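You operate a simulated robot arm through the tools that you are given. There is no shell and no other tool.

You run a simulated robot arm. Do the job below in one go: nothing can be reset, and whatever is moved stays where it is left.

Task
Load the turntable: purple cap in the red cup, white nut in the blue cup.
Fine: bring each cup to the arrow to load it; end with the blue cup there.
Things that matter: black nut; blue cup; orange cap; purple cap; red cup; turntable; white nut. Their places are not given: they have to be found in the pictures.

It is judged by the outcome, as a careful person would: the job done as asked, and still so three seconds after it is handed in. It fails if anything else is knocked over, pushed out of place, dropped, spilled or broken. Lids that push on must go on centred and level and be pressed home; caps that screw on are set level and turned clockwise until they are tight.

Robot
A 7-joint arm with a two-finger parallel gripper, fixed in place. Base frame: the origin is on the floor under the middle of its stand, x ahead of it, y to its left, z up; the work surface is at about z = 0.8. Lengths are in m, angles in degrees, forces in N, time in s.
With the tool pointing down near the work surface it reaches from about 0.3 to 0.7 m from the base axis. Its first joint turns from -66.0 to 66.0 degrees. Payload 1.57 kg.
Tool frame: the origin (TCP) lies between the finger pads and is the grasp point; the fingertips stand 0.03 m ahead of it; z points along the fingers, y is the line along which they close. The gripper opens to 0.11 m. The fingers are 0.024 m wide and 0.012 m thick; the gripper's body (0.048 by 0.112 m) begins 0.078 m behind the TCP.
Orientation is that of the tool frame in the base frame, as a unit quaternion [w, x, y, z]. With the fingers straight down and closing along the base's y, the tool's x points along the base's -x, its y along +y and its z along -z.

Tools
- The arm moves only by the tool nudge_tool. Its argument "moves" is a list of rows, each a list of 7 numbers: the turn, a rotation vector about the base's x, y, z in degrees, then the shift along the base's x, y, z in m, then the finger opening in m, from 0 to 0.11. In form: [[ax, ay, az, x, y, z, hand], ...]. A call has 1 to 20 rows; each row shifts and turns the commanded pose from where the row before left it. Rows are played at 5 a second. More than 0.05 m and 8.6 degrees between two rows, or a gripper value outside its range, and nothing of the call is played. Where a pose cannot be reached the arm comes as near as it can. A force on the tool above 70 N (or 10 N above the force at the start of the call, whichever is more), or a blocked arm, ends the call early, and 0.2 s more pass. The fingers move at their own pace (about 0.108 m/s each) and stop on an object; they squeeze with about 30 N. The grip force told is the motor's: it shows also when the fingers shut on nothing. Time passes only in rows, and 0.2 s behind the last, so rows that do not move let the fingers close. The reply holds the time, the measured pose of the TCP, the force on the tool along the base axes, the opening and the grip force, in the units named above and with some noise, with the torque about the TCP (base axes, N m) and any sound that the robot's microphone picked up.
- Cameras (640 x 400 px; columns grow to the right, rows downward): "scene" is fixed at [0.156, -0.3825, 1.4064]; the picture's right is [0.85, -0.52, 0.00], its down [-0.27, -0.45, -0.85] and it looks along [0.44, 0.73, -0.53] (base axes); focal length 309 px, centre (320, 200). "wrist" rides on the gripper at [0.07, 0.016, -0.141] in the tool frame; the picture's right is [-0.23, 0.97, 0.00], its down [-0.85, -0.20, -0.48] and it looks along [-0.47, -0.11, 0.88] (tool axes); focal length 222 px, centre (320, 200).
- capture(camera): a new picture of that camera. The clock stands still meanwhile.
- locate(camera, pixels): for up to 12 pixels [column, row] of the newest picture of that camera ("zoom" is the newest enlarged one), the place [x, y, z] in the base frame of the surface seen there, good to about 0.003 m. The clock stands still meanwhile.
- enlarge(camera, box): a new picture of the part [left, top, right, bottom] of that camera's present view, enlarged. The clock stands still meanwhile.
- sign_off(): hands the job in; it is judged then, once.

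Leave the gripper open and the arm clear of the work at the hand-in unless told otherwise.

The tools are called after "Call:" by a JSON object that holds its "fn" and its "kwargs". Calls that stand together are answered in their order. nudge_tool: Moves the arm, as the interface text tells. Its arguments: {"type":"object","properties":{"moves":{"type":"array","items":{"type":"array","items":{"type":"number"}}}},"required":["moves"]} The other tools are called the same way: capture (camera) takes a picture; locate (camera, pixels) gives the place of the surface under pixels of a picture; enlarge (camera, box) takes an enlarged picture of a part of a camera's view; sign_off () hands the job in.

At the start:

```text
time_s: 0.0
tool_pos: [0.3094, 0.1318, 1.1919]
ee_rot: [0.001, 0.0, 1.0, 0.0]
force: [-0.6, -0.2, 1.0]
torque: [0.0, 0.01, -0.01]
gripper_width: 0.1102
finger_force: 0.0
```

scene: 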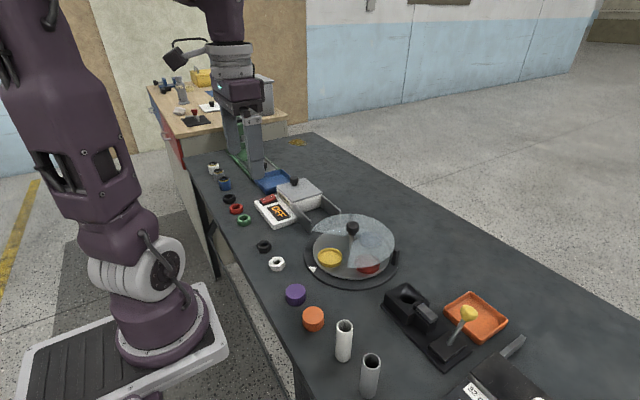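
wrist: 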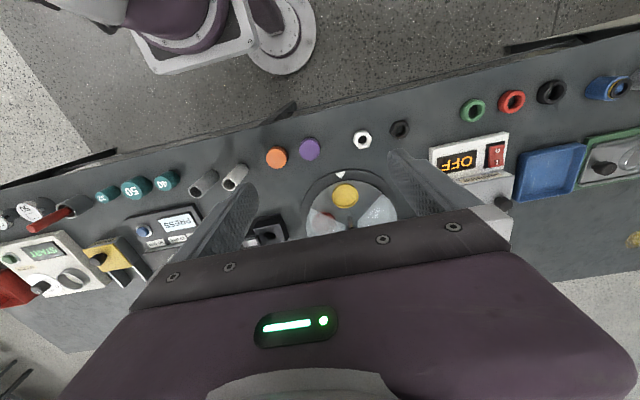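

I see a turntable at about (352, 248) in the scene picture, with a clear dome cover that may have an opening, a black knob, and the yellow cup at the arrow. I'll enlarge it for detail.

Call:
{"fn": "enlarge", "kwargs": {"camera": "scene", "box": [240, 190, 440, 315]}}

Call:
{"fn": "enlarge", "kwargs": {"camera": "wrist", "box": [240, 110, 440, 235]}}

```text
3.20 times, centred on (340, 252) of scene
```

zoom: 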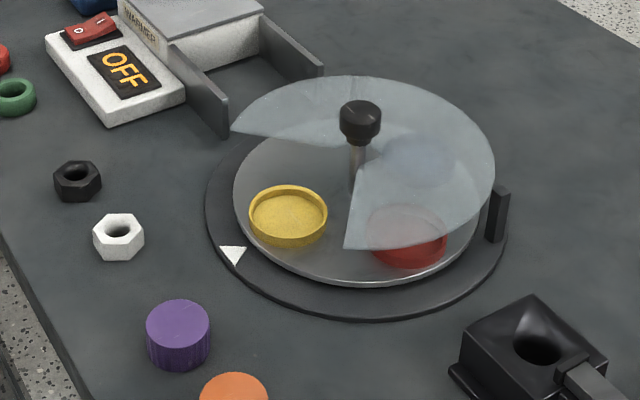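

```text
3.20 times, centred on (340, 172) of wrist
```

zoom: 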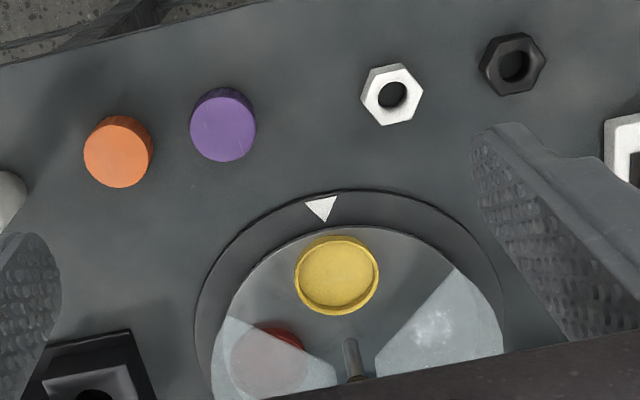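

Yellow cup is at the arrow, red is under the cover on the right, and something bluish is at the back, zoom (420,160). I'll measure places from the scene zoom; first a fresh zoom of the scene.

Call:
{"fn": "enlarge", "kwargs": {"camera": "scene", "box": [296, 205, 408, 275]}}

Call:
{"fn": "enlarge", "kwargs": {"camera": "scene", "box": [240, 225, 352, 345]}}

Call:
{"fn": "locate", "kwargs": {"camera": "scene", "pixels": [[352, 228], [329, 258], [330, 252], [311, 269], [295, 293], [277, 263], [264, 246], [313, 317], [368, 268], [396, 256], [352, 216], [305, 260]]}}

Call:
{"fn": "locate", "kwargs": {"camera": "wrist", "pixels": [[345, 197], [340, 175], [309, 149], [362, 140], [400, 128], [277, 157], [340, 202], [325, 220], [375, 215], [350, 222]]}}

```text
5.71 times, centred on (352, 240) of scene
```

zoom: 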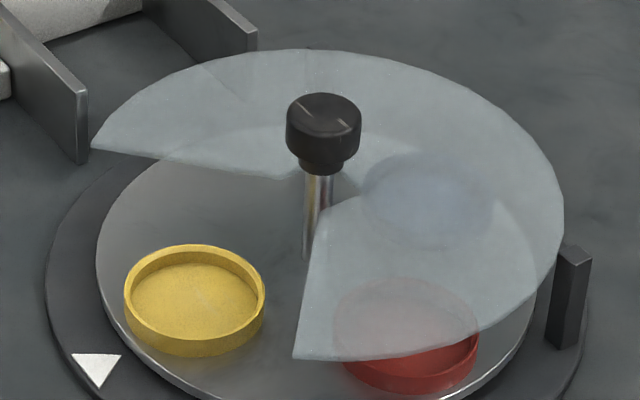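

```text
3.33 times, centred on (296, 285) of scene
```

zoom: 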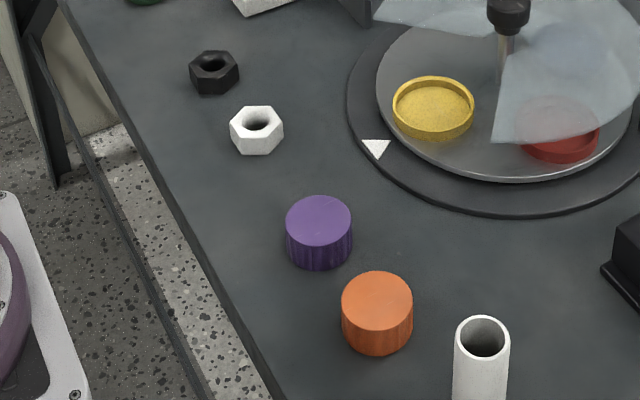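

```text
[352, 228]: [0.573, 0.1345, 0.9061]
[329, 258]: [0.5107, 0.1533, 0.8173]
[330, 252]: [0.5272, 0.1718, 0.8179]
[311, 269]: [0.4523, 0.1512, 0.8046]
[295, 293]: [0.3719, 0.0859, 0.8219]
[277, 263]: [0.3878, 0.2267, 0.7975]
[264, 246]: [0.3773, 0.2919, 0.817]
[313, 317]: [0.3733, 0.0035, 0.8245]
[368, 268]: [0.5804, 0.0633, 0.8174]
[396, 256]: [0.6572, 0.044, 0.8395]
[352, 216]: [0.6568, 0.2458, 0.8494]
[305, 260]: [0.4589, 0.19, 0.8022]
```

```text
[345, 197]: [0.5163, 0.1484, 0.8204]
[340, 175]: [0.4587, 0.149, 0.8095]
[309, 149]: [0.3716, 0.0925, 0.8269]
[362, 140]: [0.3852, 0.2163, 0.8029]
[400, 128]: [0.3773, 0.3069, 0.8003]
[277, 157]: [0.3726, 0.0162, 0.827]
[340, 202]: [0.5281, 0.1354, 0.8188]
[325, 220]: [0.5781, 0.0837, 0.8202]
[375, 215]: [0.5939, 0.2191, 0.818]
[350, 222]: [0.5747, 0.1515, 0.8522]
```

The tray centre looks to be near (0.585, 0.15), the arrow on its robot side. Next I measure the cup rim, cup floor, tray, cover and knob heights on enlarged views.

Call:
{"fn": "enlarge", "kwargs": {"camera": "scene", "box": [296, 205, 408, 275]}}

Call:
{"fn": "locate", "kwargs": {"camera": "zoom", "pixels": [[195, 298], [150, 258], [240, 342], [195, 249], [129, 295], [260, 300], [325, 105], [340, 130], [120, 220], [450, 340], [200, 130], [570, 255]]}}

Call:
{"fn": "locate", "kwargs": {"camera": "zoom", "pixels": [[96, 145], [296, 356], [425, 200], [410, 310], [420, 375], [555, 200], [250, 60], [60, 270], [310, 380], [95, 360], [318, 165], [570, 340]]}}

```text
5.71 times, centred on (352, 240) of scene
```

zoom: 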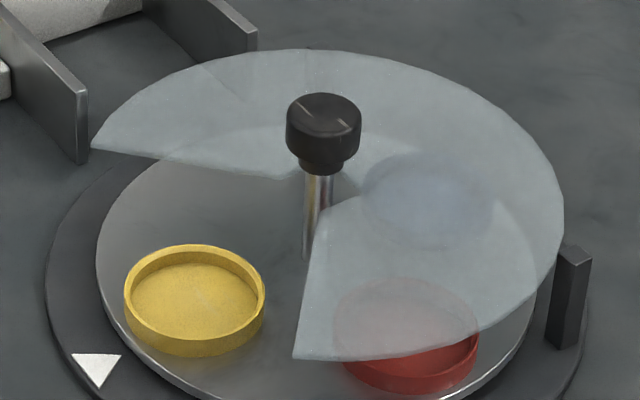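

```text
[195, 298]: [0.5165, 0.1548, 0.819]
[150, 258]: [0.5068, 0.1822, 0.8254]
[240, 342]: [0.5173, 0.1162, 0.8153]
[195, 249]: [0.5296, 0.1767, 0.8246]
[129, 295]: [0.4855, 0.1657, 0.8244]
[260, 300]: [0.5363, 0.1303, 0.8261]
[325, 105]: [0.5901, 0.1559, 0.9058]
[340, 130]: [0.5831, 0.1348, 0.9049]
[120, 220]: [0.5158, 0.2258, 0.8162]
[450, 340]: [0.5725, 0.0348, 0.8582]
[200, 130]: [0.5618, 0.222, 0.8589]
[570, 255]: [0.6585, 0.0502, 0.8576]
```

```text
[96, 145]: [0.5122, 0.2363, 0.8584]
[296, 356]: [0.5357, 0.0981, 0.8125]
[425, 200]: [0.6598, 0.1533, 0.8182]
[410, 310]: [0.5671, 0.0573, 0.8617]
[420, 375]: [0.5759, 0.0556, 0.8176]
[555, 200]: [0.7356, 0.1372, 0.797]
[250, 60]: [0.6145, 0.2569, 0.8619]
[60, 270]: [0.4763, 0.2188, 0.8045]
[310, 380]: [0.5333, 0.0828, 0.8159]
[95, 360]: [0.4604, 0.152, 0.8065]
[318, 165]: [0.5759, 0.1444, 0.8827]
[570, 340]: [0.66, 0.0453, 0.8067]
```

Readings: tray about z 0.815, cup rim 0.8255, cup floor 0.819, cover top about 0.860, knob top 0.906 and its underside about 0.885. Knob axis is near (0.587, 0.147). I move above the knob at z ≈ 1.05 with a safe margin to look again with the wrist camera.

Call:
{"fn": "nudge_tool", "kwargs": {"moves": [[0, 0, 0, 0.034, 0.002, -0.0175, 0.11], [0, 0, 0, 0.034, 0.002, -0.0175, 0.11], [0, 0, 0, 0.034, 0.002, -0.0175, 0.11], [0, 0, 0, 0.034, 0.002, -0.0175, 0.11], [0, 0, 0, 0.034, 0.002, -0.0175, 0.11], [0, 0, 0, 0.034, 0.002, -0.0175, 0.11], [0, 0, 0, 0.034, 0.002, -0.0175, 0.11], [0, 0, 0, 0.034, 0.002, -0.0175, 0.11], [0, 0, 0, 0, 0, 0, 0.11], [0, 0, 0, 0, 0, 0, 0.11]]}}

Call:
{"fn": "capture", "kwargs": {"camera": "wrist"}}

Call:
{"fn": "capture", "kwargs": {"camera": "scene"}}

```text
time_s: 2.2
tool_pos: [0.5806, 0.1466, 1.0537]
ee_rot: [0.0, -0.001, 1.0, 0.0]
force: [-0.5, 0.5, 1.1]
torque: [-0.01, 0.02, -0.01]
gripper_width: 0.11
finger_force: 0.0
```

```text
taken
```

wrist: 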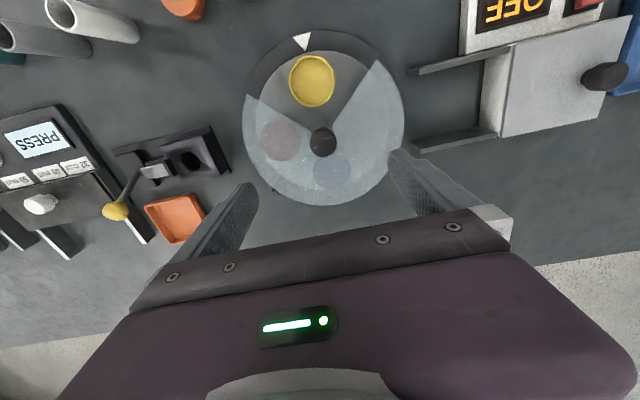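

```text
taken
```

scene: 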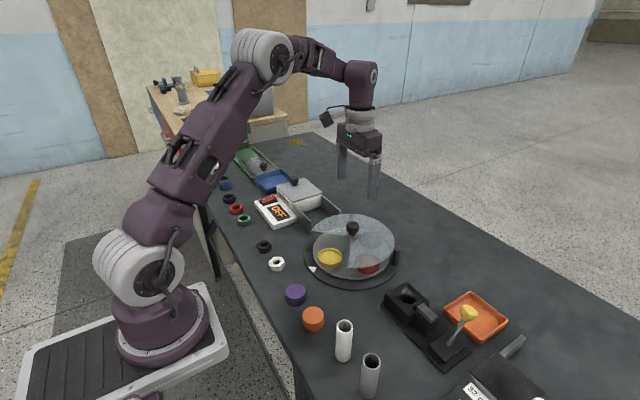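

From above I see yellow (312,80) at the arrow, red (278,140), blue (332,170) under the frosted cover, knob (323,142). I enlarge and locate.

Call:
{"fn": "enlarge", "kwargs": {"camera": "wrist", "box": [236, 25, 412, 215]}}

Call:
{"fn": "locate", "kwargs": {"camera": "wrist", "pixels": [[323, 142], [312, 82], [278, 140], [332, 170], [302, 40], [246, 97], [379, 62], [278, 122], [265, 140], [290, 150], [345, 175], [318, 165]]}}

```text
2.11 times, centred on (324, 120) of wrist
```

zoom: 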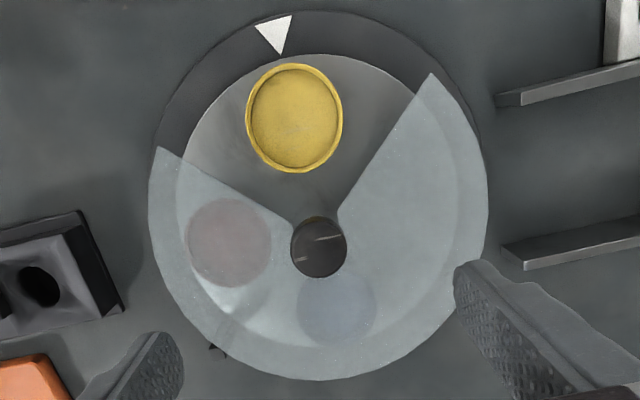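

```text
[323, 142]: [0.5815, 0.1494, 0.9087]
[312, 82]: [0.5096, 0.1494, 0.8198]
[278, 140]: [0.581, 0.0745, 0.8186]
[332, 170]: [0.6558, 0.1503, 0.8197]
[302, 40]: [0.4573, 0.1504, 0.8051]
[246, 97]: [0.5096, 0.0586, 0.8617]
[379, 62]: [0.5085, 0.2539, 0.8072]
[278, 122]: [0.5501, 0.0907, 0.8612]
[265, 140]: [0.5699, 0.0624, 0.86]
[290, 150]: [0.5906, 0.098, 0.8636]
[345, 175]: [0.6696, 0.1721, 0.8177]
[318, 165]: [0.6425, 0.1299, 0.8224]
```

Centre at about (0.582, 0.150), cups at radius 0.073: yellow at the arrow, red a quarter turn away on the −y side, blue opposite. A clockwise quarter turn (seen from above) brings red to the arrow. I turn the gripper +45° and lower to just above the knob with the fingers at 0.07.

Call:
{"fn": "nudge_tool", "kwargs": {"moves": [[0, 0, 7.5, 0.0005, 0.001, -0.014, 0.09], [0, 0, 7.5, 0.0005, 0.001, -0.014, 0.07], [0, 0, 7.5, 0, 0.0005, -0.014, 0.07], [0, 0, 7.5, 0, 0, -0.014, 0.07], [0, 0, 7.5, 0, 0, -0.014, 0.07], [0, 0, 7.5, 0, 0, -0.014, 0.07], [0, 0, 0, 0, 0, 0, 0.07], [0, 0, 0, 0, 0, 0, 0.07]]}}

Call:
{"fn": "capture", "kwargs": {"camera": "wrist"}}

Call:
{"fn": "enlarge", "kwargs": {"camera": "scene", "box": [290, 150, 430, 290]}}

```text
time_s: 4.0
tool_pos: [0.5813, 0.1496, 0.9676]
ee_rot: [0.0, -0.382, 0.924, 0.0]
force: [0.3, -0.5, 1.1]
torque: [0.02, 0.01, -0.04]
gripper_width: 0.0702
finger_force: 0.0
```

```text
taken
```

wrist: 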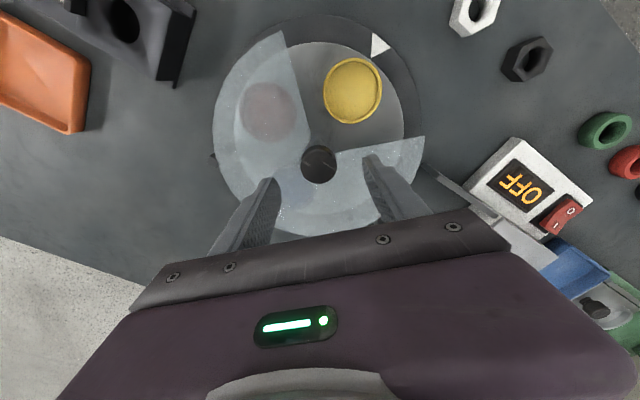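

```text
2.86 times, centred on (360, 220) of scene
```

zoom: 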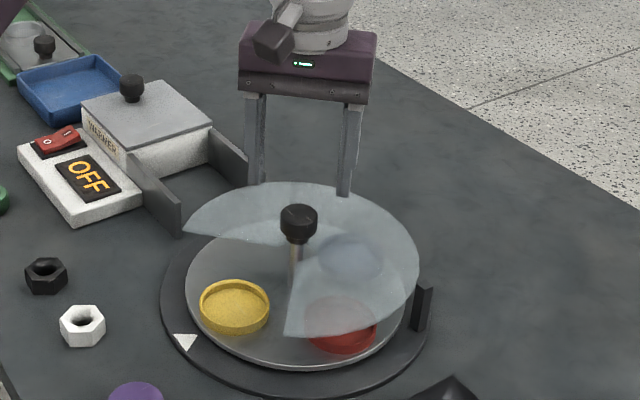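

The fingers are centred on the knob axis (tips at zoom (257,185) and (345,195), knob at (299,215)). I lower to TCP z 0.900 so the tips stay about 8 mm above the cover.

Call:
{"fn": "nudge_tool", "kwargs": {"moves": [[0, 0, 0, 0.0003, 0, -0.02, 0.07], [0, 0, 0, 0.0003, 0, -0.02, 0.07], [0, 0, 0, 0, 0, -0.015, 0.07], [0, 0, 0, 0, 0, -0.0126, 0.07], [0, 0, 0, 0, 0, 0, 0.07]]}}

Call:
{"fn": "enlarge", "kwargs": {"camera": "scene", "box": [290, 170, 430, 290]}}

```text
time_s: 5.2
tool_pos: [0.5825, 0.1504, 0.9006]
ee_rot: [0.001, -0.382, 0.924, 0.0]
force: [-1.0, 0.2, 0.4]
torque: [0.04, 0.02, 0.0]
gripper_width: 0.07
finger_force: 0.0
```

```text
3.33 times, centred on (360, 230) of scene
```

zoom: 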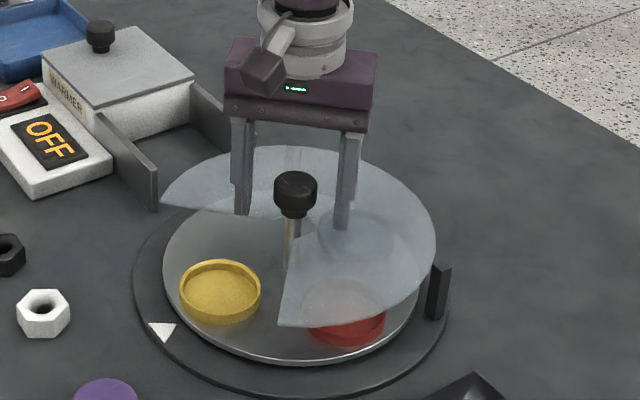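

The knob lies between the fingers. I close on it and wait for the grip.

Call:
{"fn": "nudge_tool", "kwargs": {"moves": [[0, 0, 0, 0, 0, 0, 0.05], [0, 0, 0, 0, 0, 0, 0.03], [0, 0, 0, 0, 0, 0, 0.02], [0, 0, 0, 0, 0, 0, 0.02]]}}

```text
time_s: 6.2
tool_pos: [0.5833, 0.1482, 0.8997]
ee_rot: [0.001, -0.383, 0.924, 0.0]
force: [13.3, -10.7, -4.5]
torque: [0.11, -0.26, -0.05]
gripper_width: 0.0349
finger_force: 41.6
```

Gripped (width 0.035). There is a 17 N side load along the closing line, meaning my centre is off by about 1–2 mm, so I shift toward (+x, −y) to relieve it.

Call:
{"fn": "nudge_tool", "kwargs": {"moves": [[0, 0, 0, 0.001, -0.001, 0, 0.02], [0, 0, 0, 0, 0, 0, 0.02]]}}

```text
time_s: 6.8
tool_pos: [0.5834, 0.1494, 0.9008]
ee_rot: [0.0, -0.382, 0.924, 0.0]
force: [11.7, -5.2, 7.2]
torque: [-0.95, 0.81, -0.03]
gripper_width: 0.0347
finger_force: 42.0
```

The load is falling slowly; I turn a first small bit clockwise (−10°) and watch the torque and the picture.

Call:
{"fn": "nudge_tool", "kwargs": {"moves": [[0, 0, -5, 0, 0, 0, 0.02], [0, 0, -5, 0, 0, 0, 0.02], [0, 0, 0, 0, 0, 0, 0.02]]}}

Call:
{"fn": "enlarge", "kwargs": {"camera": "scene", "box": [290, 170, 430, 290]}}

```text
time_s: 7.6
tool_pos: [0.5828, 0.148, 0.901]
ee_rot: [0.001, -0.3, 0.954, 0.001]
force: [10.9, -4.9, 16.1]
torque: [-0.34, 0.78, -0.03]
gripper_width: 0.0346
finger_force: 42.1
```

```text
3.33 times, centred on (360, 230) of scene
```

zoom: 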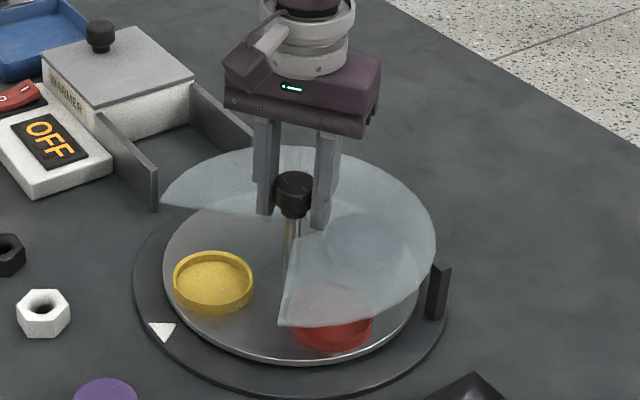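

The tray follows the knob and the cover stays put; yellow and red have moved the right way. I ease the loads slightly and continue the clockwise turn by 40°.

Call:
{"fn": "nudge_tool", "kwargs": {"moves": [[0, 0, -5, 0.0007, -0.0003, 0.0007, 0.02], [0, 0, -5, 0, 0, 0, 0.02], [0, 0, -5, 0, 0, 0, 0.02], [0, 0, -5, 0, 0, 0, 0.02], [0, 0, -5, 0, 0, 0, 0.02], [0, 0, -5, 0, 0, 0, 0.02], [0, 0, -5, 0, 0, 0, 0.02], [0, 0, -5, 0, 0, 0, 0.02], [0, 0, 0, 0, 0, 0, 0.02]]}}

Call:
{"fn": "enlarge", "kwargs": {"camera": "scene", "box": [290, 170, 430, 290]}}

```text
time_s: 9.6
tool_pos: [0.5841, 0.15, 0.9004]
ee_rot: [0.0, 0.043, 0.999, 0.001]
force: [-7.6, 18.4, 12.4]
torque: [0.2, 0.94, 0.02]
gripper_width: 0.0344
finger_force: 41.9
```

```text
3.33 times, centred on (360, 230) of scene
```

zoom: 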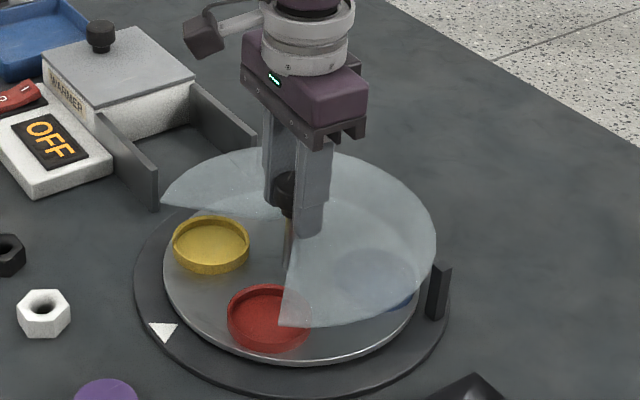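

Turned 50° in all. Side load is now (−7.6, 18.4); I shift a little in that direction and do the remaining 40°.

Call:
{"fn": "nudge_tool", "kwargs": {"moves": [[0, 0, -5, -0.0003, 0.0007, 0.0005, 0.02], [0, 0, -5, -0.0002, 0.0005, 0, 0.02], [0, 0, -5, 0, 0, 0, 0.02], [0, 0, -5, 0, 0, 0, 0.02], [0, 0, -5, 0, 0, 0, 0.02], [0, 0, -5, 0, 0, 0, 0.02], [0, 0, -5, 0, 0, 0, 0.02], [0, 0, -5, 0, 0, 0, 0.02], [0, 0, 0, 0, 0, 0, 0.02], [0, 0, 0, 0, 0, 0, 0.02]]}}

Call:
{"fn": "enlarge", "kwargs": {"camera": "scene", "box": [290, 170, 430, 290]}}

Call:
{"fn": "capture", "kwargs": {"camera": "wrist"}}

```text
time_s: 11.8
tool_pos: [0.5831, 0.1518, 0.8999]
ee_rot: [0.0, 0.383, 0.924, 0.0]
force: [10.2, 31.2, -20.6]
torque: [-0.76, -0.38, 0.07]
gripper_width: 0.0352
finger_force: 41.7
```

```text
3.33 times, centred on (360, 230) of scene
```

zoom: 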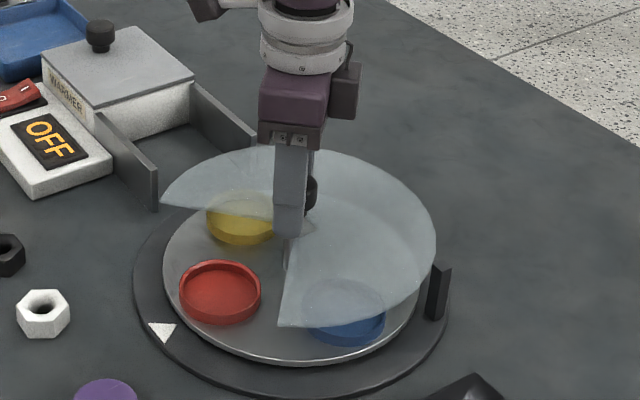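

```text
taken
```

wrist: 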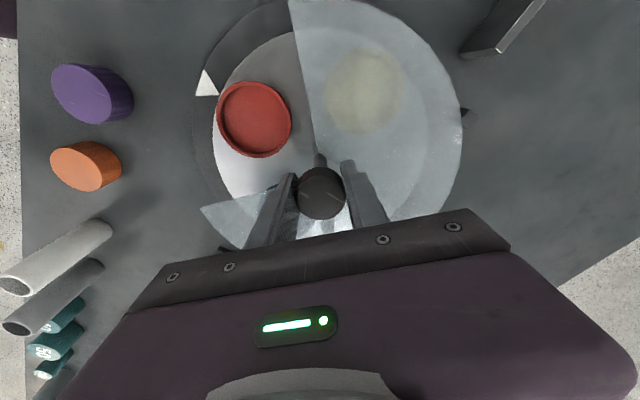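

Red cup sits at the arrow, zoom (220,292), in line with the white triangle. Before letting go I test relieving the 31 N side load with a 1 mm shift.

Call:
{"fn": "nudge_tool", "kwargs": {"moves": [[0, 0, 0, 0.0003, 0.001, 0, 0.02], [0, 0, 0, 0, 0, 0, 0.02]]}}

```text
time_s: 12.4
tool_pos: [0.583, 0.1512, 0.8997]
ee_rot: [0.0, 0.383, 0.924, 0.0]
force: [10.5, 25.5, -23.7]
torque: [0.03, -0.06, 0.01]
gripper_width: 0.0345
finger_force: 41.8
```

That lowered it somewhat. I now open the fingers to 0.07 and then check where the tray stays.

Call:
{"fn": "nudge_tool", "kwargs": {"moves": [[0, 0, 0, 0, 0, -0.0005, 0.045], [0, 0, 0, 0, 0, 0, 0.07], [0, 0, 0, 0, 0, 0, 0.07]]}}

Call:
{"fn": "enlarge", "kwargs": {"camera": "scene", "box": [290, 170, 430, 290]}}

```text
time_s: 13.2
tool_pos: [0.5831, 0.1503, 0.8998]
ee_rot: [0.0, 0.383, 0.924, 0.0]
force: [-0.2, -0.4, -0.2]
torque: [-0.01, 0.0, 0.0]
gripper_width: 0.0699
finger_force: 0.1
```

```text
3.33 times, centred on (360, 230) of scene
```

zoom: 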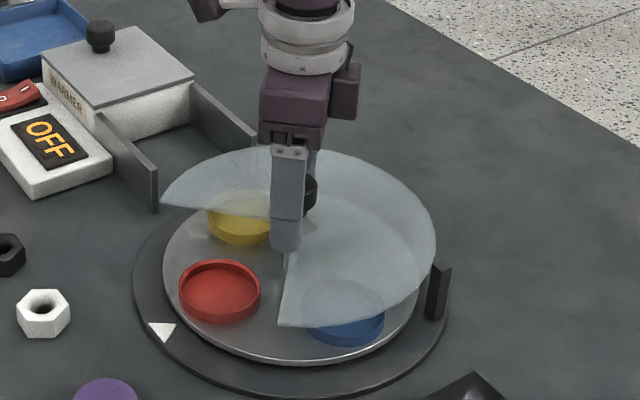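

The tray stayed with red at the arrow. I lift clear, turn the hand back straight and move over the purple cap near (0.372, 0.090).

Call:
{"fn": "nudge_tool", "kwargs": {"moves": [[0, 0, 0, 0, 0, 0.04, 0.07], [0, 0, 0, 0, 0, 0.04, 0.07], [0, 0, 7.5, -0.0305, -0.0097, 0.01, 0.08], [0, 0, 7.5, -0.0305, -0.0097, 0.01, 0.08], [0, 0, 7.5, -0.0305, -0.0097, 0.01, 0.08], [0, 0, 7.5, -0.0305, -0.0097, 0.01, 0.08], [0, 0, 7.5, -0.0305, -0.0097, 0.01, 0.08], [0, 0, 7.5, -0.0305, -0.0097, 0.01, 0.08], [0, 0, 0, 0, 0, 0, 0.08], [0, 0, 0, 0, 0, 0, 0.08]]}}

Call:
{"fn": "capture", "kwargs": {"camera": "wrist"}}

Call:
{"fn": "enlarge", "kwargs": {"camera": "scene", "box": [240, 195, 440, 345]}}

```text
time_s: 15.4
tool_pos: [0.3987, 0.0911, 1.0402]
ee_rot: [0.0, 0.0, 1.0, 0.0]
force: [0.0, 0.2, 1.1]
torque: [0.0, 0.0, 0.01]
gripper_width: 0.08
finger_force: 0.0
```

```text
taken
```

wrist: 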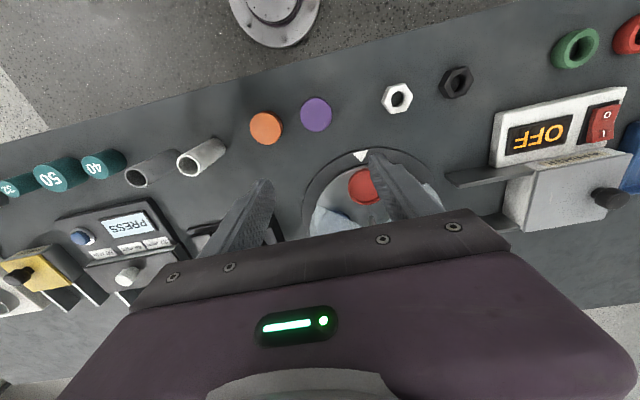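

```text
2.67 times, centred on (340, 270) of scene
```

zoom: 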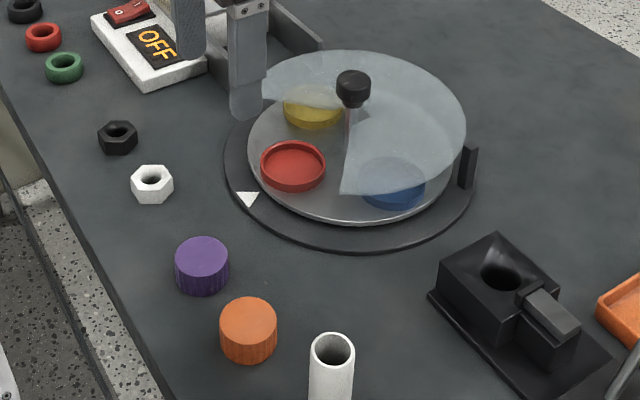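

Purple cap shows at wrist (316,114), white nut (397,98), red cup (364,186). I measure cap edges, nut and red cup.

Call:
{"fn": "enlarge", "kwargs": {"camera": "wrist", "box": [240, 60, 420, 220]}}

Call:
{"fn": "locate", "kwargs": {"camera": "wrist", "pixels": [[316, 114], [302, 116], [330, 113], [316, 100], [317, 130], [266, 128], [280, 126], [364, 186], [397, 98], [385, 101], [411, 96], [360, 157]]}}

```text
2.50 times, centred on (330, 140) of wrist
```

zoom: 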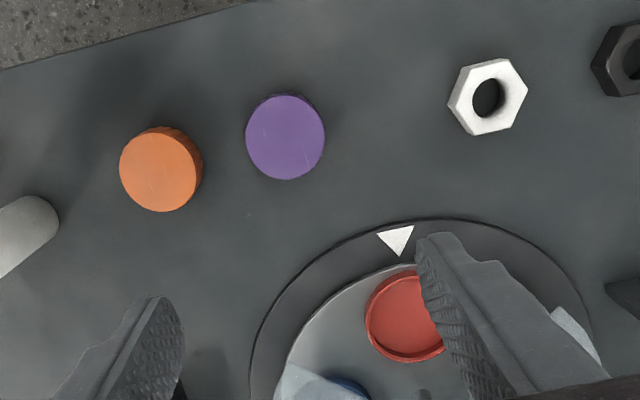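

```text
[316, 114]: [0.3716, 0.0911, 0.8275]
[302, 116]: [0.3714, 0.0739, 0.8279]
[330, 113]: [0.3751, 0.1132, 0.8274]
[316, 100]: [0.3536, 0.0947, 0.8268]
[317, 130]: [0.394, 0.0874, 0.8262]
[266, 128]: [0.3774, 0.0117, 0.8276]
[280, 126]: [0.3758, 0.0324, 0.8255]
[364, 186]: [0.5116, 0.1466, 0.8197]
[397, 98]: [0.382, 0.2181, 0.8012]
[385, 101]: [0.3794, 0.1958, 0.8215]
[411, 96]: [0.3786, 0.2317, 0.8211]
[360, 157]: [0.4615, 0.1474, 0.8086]
```

Cap centre about (0.373, 0.092), top 0.8275, diameter about 0.042; orange cap is 0.08 away at (0.377, 0.012). I lower to z 0.875 above the purple cap with the fingers at 0.064, which clears the orange cap.

Call:
{"fn": "nudge_tool", "kwargs": {"moves": [[0, 0, 0, -0.006, 0.0003, -0.033, 0.075], [0, 0, 0, -0.006, 0.0003, -0.033, 0.064], [0, 0, 0, -0.006, 0.0003, -0.033, 0.064], [0, 0, 0, -0.005, 0, -0.033, 0.064], [0, 0, 0, -0.0027, 0, -0.033, 0.064], [0, 0, 0, 0, 0, 0, 0.064], [0, 0, 0, 0, 0, 0, 0.064]]}}

Call:
{"fn": "enlarge", "kwargs": {"camera": "scene", "box": [230, 225, 370, 345]}}

Call:
{"fn": "capture", "kwargs": {"camera": "wrist"}}

```text
time_s: 17.0
tool_pos: [0.3729, 0.0939, 0.8732]
ee_rot: [0.0, 0.0, 1.0, 0.0]
force: [-0.2, 0.5, 0.0]
torque: [-0.02, -0.01, -0.04]
gripper_width: 0.0639
finger_force: 0.1
```

```text
3.33 times, centred on (300, 285) of scene
```

zoom: 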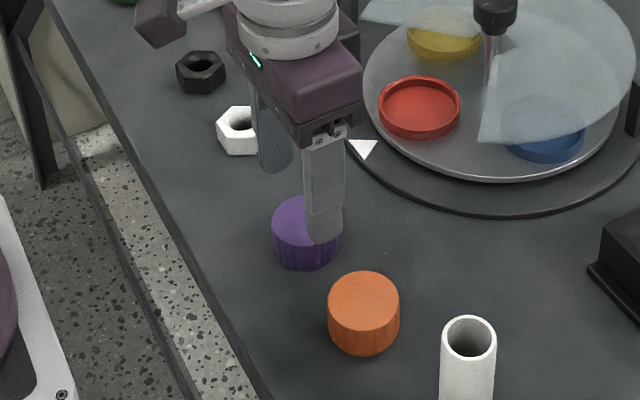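

```text
taken
```

wrist: 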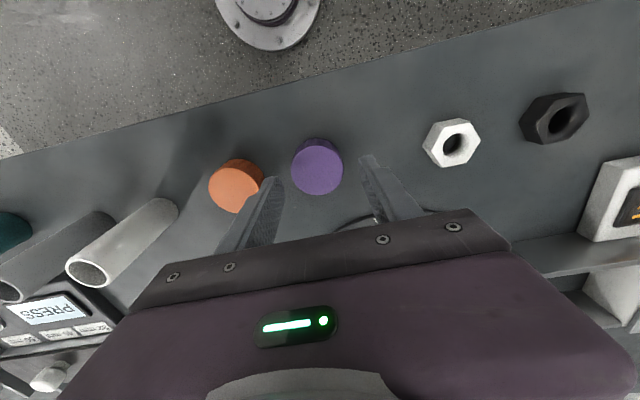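

The tips straddle the cap in the wrist view, tips (273,180) and (365,157), cap (318,165). I check the cap centre and the fingertip positions once more.

Call:
{"fn": "locate", "kwargs": {"camera": "wrist", "pixels": [[318, 166], [294, 171], [342, 163], [314, 144], [321, 192], [273, 181], [366, 157], [237, 186]]}}

```text
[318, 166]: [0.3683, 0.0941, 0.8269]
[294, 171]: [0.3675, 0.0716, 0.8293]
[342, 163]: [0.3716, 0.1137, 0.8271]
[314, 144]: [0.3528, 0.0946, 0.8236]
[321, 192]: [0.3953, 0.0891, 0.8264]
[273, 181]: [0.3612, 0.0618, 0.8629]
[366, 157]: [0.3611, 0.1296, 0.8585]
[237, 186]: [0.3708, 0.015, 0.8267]
```

Cap centre about (0.373, 0.093), matching the tool. I lower to z 0.840 and close.

Call:
{"fn": "nudge_tool", "kwargs": {"moves": [[0, 0, 0, 0, -0.0003, -0.012, 0.064], [0, 0, 0, 0, -0.0002, -0.012, 0.064], [0, 0, 0, 0, 0, -0.0092, 0.064], [0, 0, 0, 0, 0, 0, 0.05], [0, 0, 0, 0, 0, 0, 0.035], [0, 0, 0, 0, 0, 0, 0.03], [0, 0, 0, 0, 0, 0, 0.03]]}}

Call:
{"fn": "enlarge", "kwargs": {"camera": "scene", "box": [230, 225, 370, 345]}}

```text
time_s: 18.6
tool_pos: [0.3743, 0.0925, 0.8419]
ee_rot: [0.0, 0.001, 1.0, 0.0]
force: [-0.5, 0.3, 0.1]
torque: [-0.04, 0.03, 0.02]
gripper_width: 0.0486
finger_force: 30.1
```

```text
3.33 times, centred on (300, 285) of scene
```

zoom: 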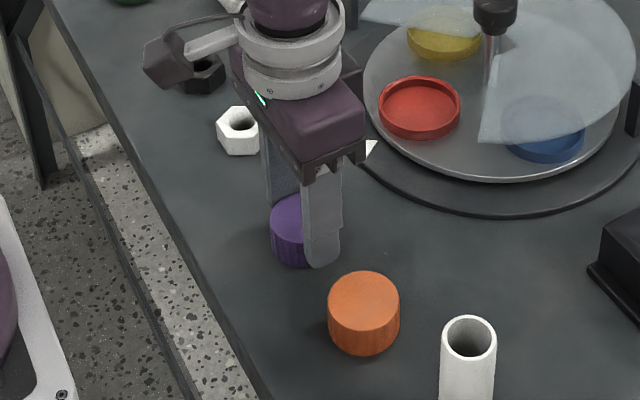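

Gripped the cap (width 0.0486, 30 N). I lift it to about z 0.92 and check it is held, while measuring the red cup's rim.

Call:
{"fn": "nudge_tool", "kwargs": {"moves": [[0, 0, 0, 0, 0, 0.015, 0.03], [0, 0, 0, 0, 0, 0.025, 0.03], [0, 0, 0, 0, 0, 0.04, 0.03], [0, 0, 0, 0, 0, 0, 0.03]]}}

Call:
{"fn": "enlarge", "kwargs": {"camera": "scene", "box": [260, 205, 400, 325]}}

Call:
{"fn": "capture", "kwargs": {"camera": "wrist"}}

```text
time_s: 19.6
tool_pos: [0.3749, 0.092, 0.9221]
ee_rot: [0.0, 0.0, 1.0, 0.0]
force: [0.2, 0.3, -0.3]
torque: [0.04, 0.01, 0.01]
gripper_width: 0.0485
finger_force: 29.7
```

```text
3.33 times, centred on (330, 265) of scene
```

zoom: 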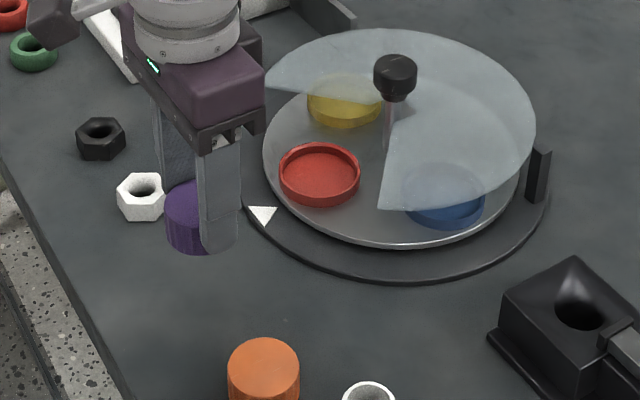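

```text
taken
```

wrist: 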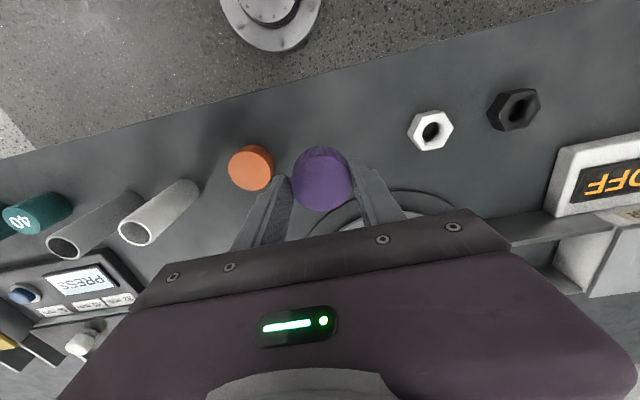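

The cap is held level. Measuring the red cup: rim points at zoom (282,172), (358,178), (320,147), the lower rim (315,198), and floor (320,178).

Call:
{"fn": "locate", "kwargs": {"camera": "zoom", "pixels": [[281, 172], [358, 176], [322, 145], [317, 200], [320, 178], [262, 216], [395, 70], [345, 190], [300, 155], [201, 215], [185, 190]]}}

Call:
{"fn": "locate", "kwargs": {"camera": "wrist", "pixels": [[322, 182], [295, 185], [350, 178], [319, 155], [325, 208]]}}

```text
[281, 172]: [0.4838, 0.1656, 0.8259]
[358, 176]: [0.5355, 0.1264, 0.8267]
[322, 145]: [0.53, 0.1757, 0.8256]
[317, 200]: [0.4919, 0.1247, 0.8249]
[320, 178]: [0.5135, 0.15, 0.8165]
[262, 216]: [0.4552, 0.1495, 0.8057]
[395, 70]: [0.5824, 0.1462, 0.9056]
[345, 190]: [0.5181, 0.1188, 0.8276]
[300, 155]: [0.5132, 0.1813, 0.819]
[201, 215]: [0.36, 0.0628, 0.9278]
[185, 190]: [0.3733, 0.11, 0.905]
```

```text
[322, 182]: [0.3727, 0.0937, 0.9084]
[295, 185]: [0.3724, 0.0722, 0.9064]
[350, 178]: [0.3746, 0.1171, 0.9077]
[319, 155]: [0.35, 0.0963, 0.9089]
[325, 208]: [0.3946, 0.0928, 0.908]
```

Cap centre is about 1 mm from the tool axis; red cup centre is about (0.510, 0.149), inner width well over the cap. I carry the cap over the cup at the present height.

Call:
{"fn": "nudge_tool", "kwargs": {"moves": [[0, 0, 0, 0.0274, 0.0112, 0.002, 0.03], [0, 0, 0, 0.0274, 0.0112, 0, 0.03], [0, 0, 0, 0.0274, 0.0112, 0, 0.03], [0, 0, 0, 0.0274, 0.0112, 0, 0.03], [0, 0, 0, 0.0274, 0.0112, 0, 0.03], [0, 0, 0, 0, 0, 0, 0.03], [0, 0, 0, 0, 0, 0, 0.03]]}}

Call:
{"fn": "enlarge", "kwargs": {"camera": "scene", "box": [270, 175, 410, 295]}}

Call:
{"fn": "capture", "kwargs": {"camera": "wrist"}}

```text
time_s: 21.2
tool_pos: [0.5125, 0.1468, 0.9255]
ee_rot: [0.0, 0.0, 1.0, 0.0]
force: [-0.1, 0.0, 0.0]
torque: [-0.01, 0.0, -0.01]
gripper_width: 0.0487
finger_force: 30.4
```

```text
3.33 times, centred on (340, 235) of scene
```

zoom: 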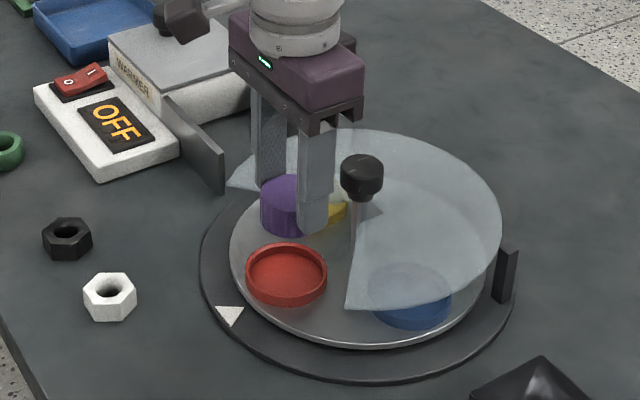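

```text
taken
```

wrist: 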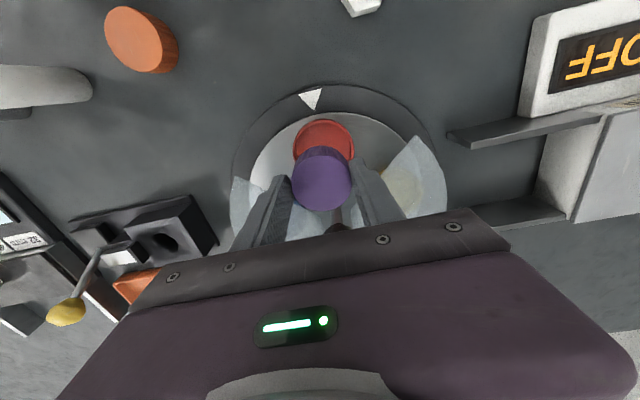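

The cap hangs above the red cup. I check the cap top position now.

Call:
{"fn": "locate", "kwargs": {"camera": "wrist", "pixels": [[322, 180], [295, 183], [350, 178], [319, 153], [325, 207]]}}

```text
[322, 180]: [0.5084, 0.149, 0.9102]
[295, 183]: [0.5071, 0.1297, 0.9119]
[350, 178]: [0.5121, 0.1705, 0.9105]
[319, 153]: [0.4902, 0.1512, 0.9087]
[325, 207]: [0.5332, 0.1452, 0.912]
```

Cap centre (0.511, 0.149) matches the cup. Cap top is 0.9105, to end near 0.846. I lower 0.05 first and look.

Call:
{"fn": "nudge_tool", "kwargs": {"moves": [[0, 0, 0, -0.0005, 0, -0.02, 0.03], [0, 0, 0, 0, 0, -0.015, 0.03], [0, 0, 0, 0, 0, -0.015, 0.03], [0, 0, 0, 0, 0, 0, 0.03]]}}

Call:
{"fn": "enlarge", "kwargs": {"camera": "scene", "box": [270, 195, 410, 295]}}

```text
time_s: 22.2
tool_pos: [0.5119, 0.1498, 0.8733]
ee_rot: [-0.001, 0.0, 1.0, -0.001]
force: [-0.1, 0.0, 0.1]
torque: [-0.01, -0.01, -0.04]
gripper_width: 0.0483
finger_force: 30.0
```

```text
4.00 times, centred on (340, 245) of scene
```

zoom: 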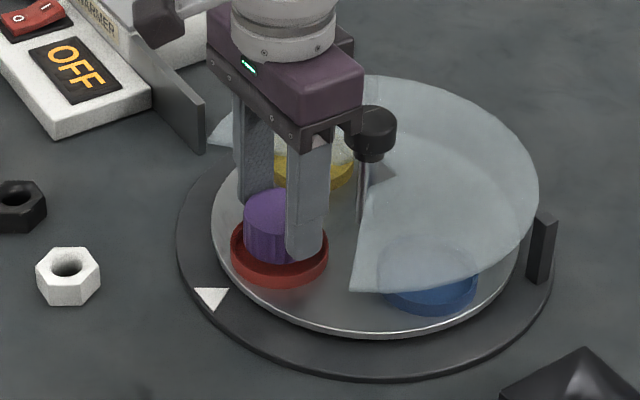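

It is lined up inside the cup outline. I lower 10 mm, then in small steps to feel the floor.

Call:
{"fn": "nudge_tool", "kwargs": {"moves": [[0, 0, 0, 0, 0, -0.005, 0.03], [0, 0, 0, 0, 0, -0.005, 0.03], [0, 0, 0, 0, 0, -0.0015, 0.03], [0, 0, 0, 0, 0, 0, 0.03]]}}

Call:
{"fn": "enlarge", "kwargs": {"camera": "scene", "box": [290, 215, 390, 295]}}

```text
time_s: 23.2
tool_pos: [0.5118, 0.1479, 0.8633]
ee_rot: [0.0, 0.0, 1.0, 0.0]
force: [-0.4, 0.3, 0.2]
torque: [0.02, -0.01, 0.03]
gripper_width: 0.0486
finger_force: 30.1
```

```text
5.00 times, centred on (340, 255) of scene
```

zoom: 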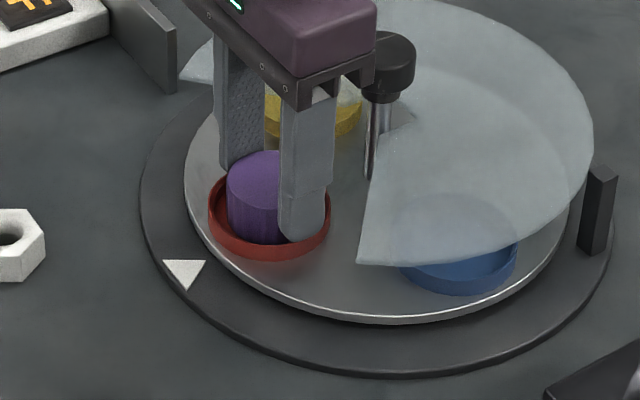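

No contact yet (force about 0). I go on in 1 mm steps and watch the vertical force.

Call:
{"fn": "nudge_tool", "kwargs": {"moves": [[0, 0, 0, 0, 0, -0.001, 0.03], [0, 0, 0, 0, 0, 0, 0.03]]}}

Call:
{"fn": "nudge_tool", "kwargs": {"moves": [[0, 0, 0, 0, 0, -0.001, 0.03], [0, 0, 0, 0, 0, 0, 0.03]]}}

```text
time_s: 23.8
tool_pos: [0.5115, 0.1477, 0.8613]
ee_rot: [0.0, 0.0, 1.0, 0.0]
force: [-0.3, -0.5, -0.4]
torque: [0.02, 0.02, -0.03]
gripper_width: 0.0485
finger_force: 30.5
```

```text
time_s: 24.4
tool_pos: [0.5115, 0.1486, 0.8627]
ee_rot: [-0.001, 0.001, 1.0, 0.0]
force: [0.5, 0.1, -0.5]
torque: [0.0, 0.0, 0.0]
gripper_width: 0.0484
finger_force: 30.1
```

Still no load. By reckoning the cap bottom is at about 0.818, close to the floor. Two more 1 mm steps.

Call:
{"fn": "nudge_tool", "kwargs": {"moves": [[0, 0, 0, 0, 0, -0.001, 0.03], [0, 0, 0, 0, 0, 0, 0.03]]}}

Call:
{"fn": "enlarge", "kwargs": {"camera": "scene", "box": [290, 215, 390, 295]}}

```text
time_s: 25.0
tool_pos: [0.5126, 0.1496, 0.8605]
ee_rot: [0.0, 0.0, 1.0, 0.0]
force: [-3.2, -0.9, 12.7]
torque: [-0.32, 0.13, -0.04]
gripper_width: 0.0486
finger_force: 29.7
```

```text
5.00 times, centred on (340, 255) of scene
```

zoom: 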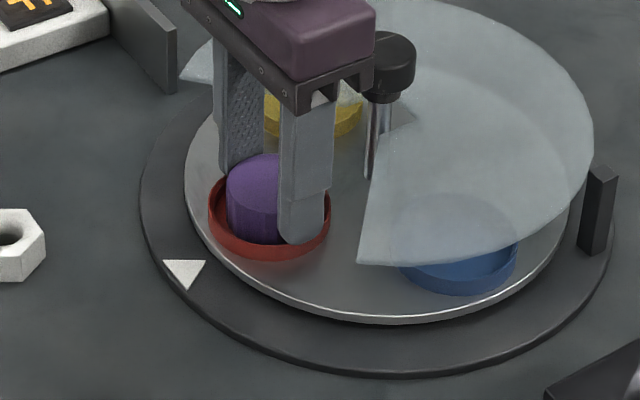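

Contact: +12.7 N, so the cap is on the cup floor. I ease up half a millimetre and open slowly to 0.066, then go straight up.

Call:
{"fn": "nudge_tool", "kwargs": {"moves": [[0, 0, 0, 0, 0, 0.0005, 0.03], [0, 0, 0, 0, 0, 0, 0.052], [0, 0, 0, 0, 0, 0, 0.058], [0, 0, 0, 0, 0, 0, 0.066], [0, 0, 0, 0, 0, 0, 0.066], [0, 0, 0, 0, 0, 0.01, 0.066], [0, 0, 0, 0, 0, 0.02, 0.066], [0, 0, 0, 0, 0, 0.03, 0.066], [0, 0, 0, 0, 0, 0.03, 0.066], [0, 0, 0, 0, 0, 0, 0.066]]}}

Call:
{"fn": "enlarge", "kwargs": {"camera": "scene", "box": [280, 195, 420, 295]}}

Call:
{"fn": "capture", "kwargs": {"camera": "wrist"}}

```text
time_s: 27.2
tool_pos: [0.511, 0.1493, 0.9506]
ee_rot: [0.0, 0.0, 1.0, 0.0]
force: [0.7, -0.9, -0.3]
torque: [0.01, -0.02, 0.01]
gripper_width: 0.0659
finger_force: 0.1
```

```text
4.00 times, centred on (350, 245) of scene
```

zoom: 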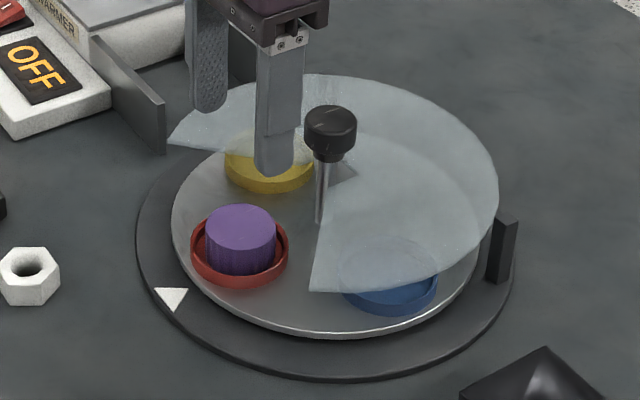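

```text
taken
```

wrist: 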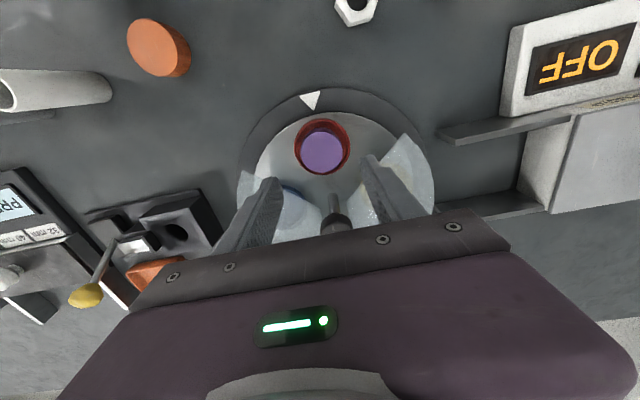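

The purple cap stands level in the red cup. Before turning the tray I check that its top passes under the cover.

Call:
{"fn": "enlarge", "kwargs": {"camera": "scene", "box": [296, 205, 408, 275]}}

Call:
{"fn": "locate", "kwargs": {"camera": "zoom", "pixels": [[210, 280], [200, 262], [225, 295], [310, 345], [420, 260], [500, 150], [340, 130], [550, 270], [300, 360]]}}

Call:
{"fn": "locate", "kwargs": {"camera": "wrist", "pixels": [[322, 152], [307, 155], [338, 150], [313, 98]]}}

```text
5.71 times, centred on (352, 240) of scene
```

zoom: 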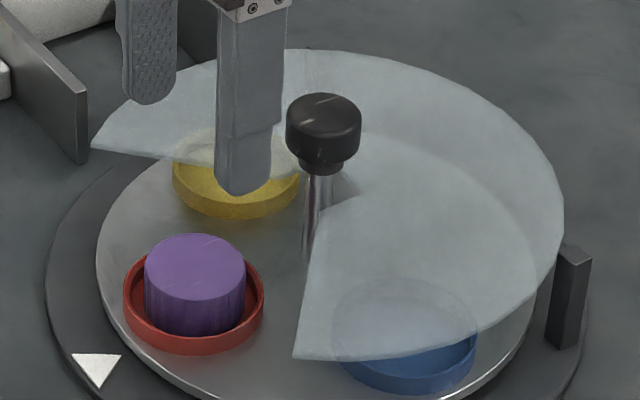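

```text
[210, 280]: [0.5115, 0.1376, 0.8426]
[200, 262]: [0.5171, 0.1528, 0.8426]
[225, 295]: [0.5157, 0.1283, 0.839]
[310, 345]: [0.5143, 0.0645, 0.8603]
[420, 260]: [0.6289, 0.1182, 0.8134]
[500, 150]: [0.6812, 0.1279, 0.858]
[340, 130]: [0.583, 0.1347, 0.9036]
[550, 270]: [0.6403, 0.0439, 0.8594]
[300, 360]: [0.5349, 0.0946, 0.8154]
```

```text
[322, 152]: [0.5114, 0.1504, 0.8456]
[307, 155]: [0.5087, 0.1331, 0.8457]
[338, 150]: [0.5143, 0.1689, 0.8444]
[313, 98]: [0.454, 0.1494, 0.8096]
```

Cap top is about 0.845 against the cover at about 0.860, so it clears. I rise, turn the hand +45° and move over the knob at about (0.584, 0.150).

Call:
{"fn": "nudge_tool", "kwargs": {"moves": [[0, 0, 0, 0, 0, 0.035, 0.07], [0, 0, 7.5, 0.01195, 0.0001, 0, 0.07], [0, 0, 7.5, 0.01195, 0.0001, 0, 0.07], [0, 0, 7.5, 0.01195, 0.0001, 0, 0.07], [0, 0, 7.5, 0.01195, 0.0001, 0, 0.07], [0, 0, 7.5, 0.01195, 0.0001, 0, 0.07], [0, 0, 7.5, 0.01195, 0.0001, 0, 0.07], [0, 0, 0, 0, 0, 0, 0.07], [0, 0, 0, 0, 0, 0, 0.07]]}}

Call:
{"fn": "enlarge", "kwargs": {"camera": "scene", "box": [290, 170, 430, 290]}}

Call:
{"fn": "capture", "kwargs": {"camera": "wrist"}}

```text
time_s: 29.2
tool_pos: [0.5828, 0.15, 0.9869]
ee_rot: [0.0, -0.383, 0.924, -0.001]
force: [0.3, -0.2, 0.0]
torque: [0.02, 0.0, 0.01]
gripper_width: 0.0701
finger_force: 0.1
```

```text
3.33 times, centred on (360, 230) of scene
```

zoom: 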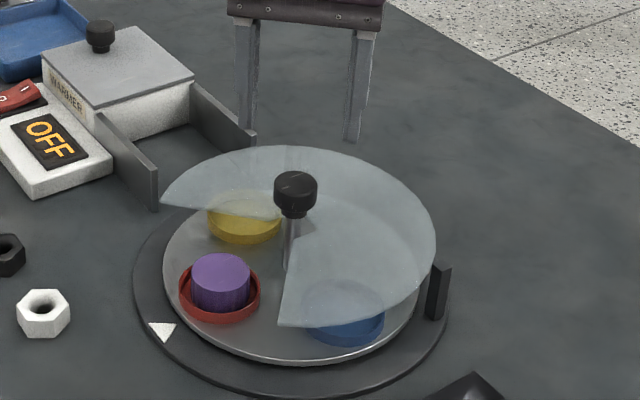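

```text
taken
```

wrist: 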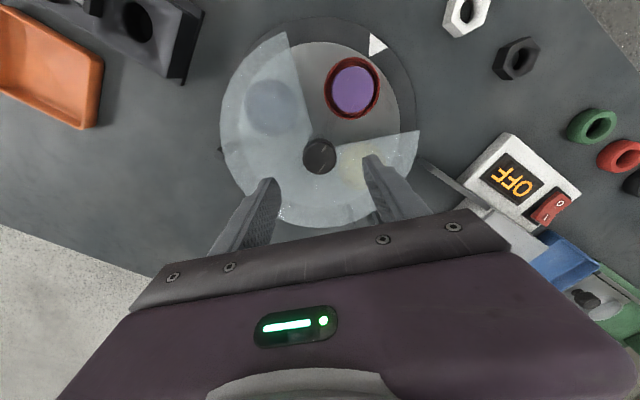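

Knob between the fingers (scene zoom (295,188); wrist (319,155)). I lower to about z 0.9005 and close.

Call:
{"fn": "nudge_tool", "kwargs": {"moves": [[0, 0, 0, 0, 0, -0.03, 0.07], [0, 0, 0, 0, 0, -0.025, 0.07], [0, 0, 0, 0, 0, -0.02, 0.07], [0, 0, 0, 0, 0, -0.0103, 0.07], [0, 0, 0, 0, 0, 0, 0.07], [0, 0, 0, 0, 0, 0, 0.05], [0, 0, 0, 0, 0, 0, 0.03], [0, 0, 0, 0, 0, 0, 0.02], [0, 0, 0, 0, 0, 0, 0.02]]}}

```text
time_s: 31.2
tool_pos: [0.5834, 0.1486, 0.8998]
ee_rot: [0.001, -0.382, 0.924, 0.0]
force: [7.9, -6.3, -7.1]
torque: [0.45, -0.61, -0.02]
gripper_width: 0.0348
finger_force: 42.6
```

Gripped, side load small. I turn clockwise 45° with a slight shift toward relief.

Call:
{"fn": "nudge_tool", "kwargs": {"moves": [[0, 0, -5, 0.0004, -0.0004, -0.0003, 0.02], [0, 0, -5, 0, 0, 0, 0.02], [0, 0, -5, 0, 0, 0, 0.02], [0, 0, -5, 0, 0.0003, 0, 0.02], [0, 0, -5, 0, 0.0003, 0, 0.02], [0, 0, -5, 0, 0.0003, 0, 0.02], [0, 0, -5, 0, 0, 0, 0.02], [0, 0, -5, 0, 0, 0, 0.02], [0, 0, -5, 0, 0, 0, 0.02], [0, 0, 0, 0, 0, 0, 0.02]]}}

Call:
{"fn": "enlarge", "kwargs": {"camera": "scene", "box": [290, 170, 430, 290]}}

```text
time_s: 33.4
tool_pos: [0.5836, 0.1508, 0.8995]
ee_rot: [0.0, 0.001, 1.0, -0.001]
force: [-0.7, -1.3, 6.1]
torque: [-0.22, -0.19, 0.0]
gripper_width: 0.0349
finger_force: 42.2
```

```text
3.33 times, centred on (360, 230) of scene
```

zoom: 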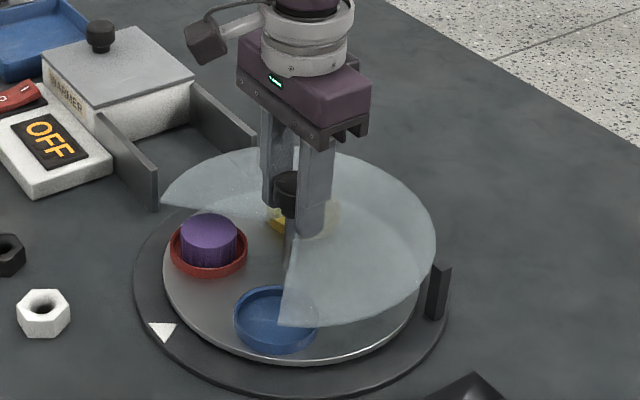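

Halfway, forces near zero, cap still level. I turn the remaining 45°.

Call:
{"fn": "nudge_tool", "kwargs": {"moves": [[0, 0, -5, 0, 0, 0, 0.02], [0, 0, -5, 0, 0, 0, 0.02], [0, 0, -5, 0, 0, 0, 0.02], [0, 0, -5, 0, 0, 0, 0.02], [0, 0, -5, 0, 0, 0, 0.02], [0, 0, -5, 0, 0, 0, 0.02], [0, 0, -5, 0, 0, 0, 0.02], [0, 0, -5, 0, 0, 0, 0.02], [0, 0, -5, 0, 0, 0, 0.02], [0, 0, 0, 0, 0, 0, 0.02], [0, 0, 0, 0, 0, 0, 0.02]]}}

Call:
{"fn": "enlarge", "kwargs": {"camera": "scene", "box": [290, 170, 430, 290]}}

Call:
{"fn": "capture", "kwargs": {"camera": "wrist"}}

```text
time_s: 35.8
tool_pos: [0.5846, 0.1509, 0.9007]
ee_rot: [0.0, 0.383, 0.924, 0.001]
force: [-2.4, 19.1, 18.1]
torque: [-0.61, -0.24, 0.0]
gripper_width: 0.0348
finger_force: 42.0
```

```text
3.33 times, centred on (360, 230) of scene
```

zoom: 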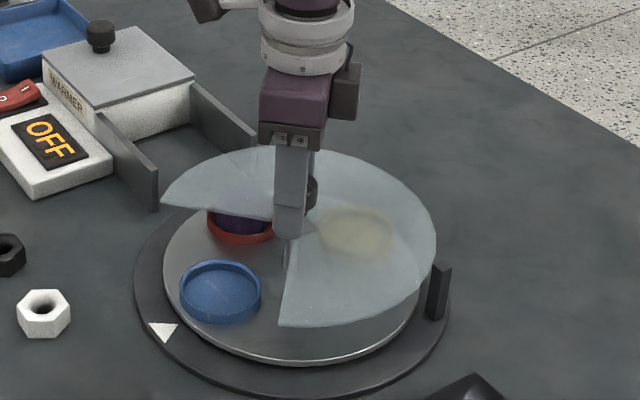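

```text
taken
```

wrist: 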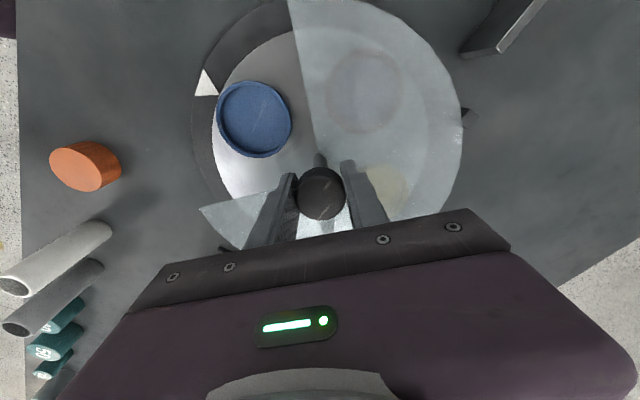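

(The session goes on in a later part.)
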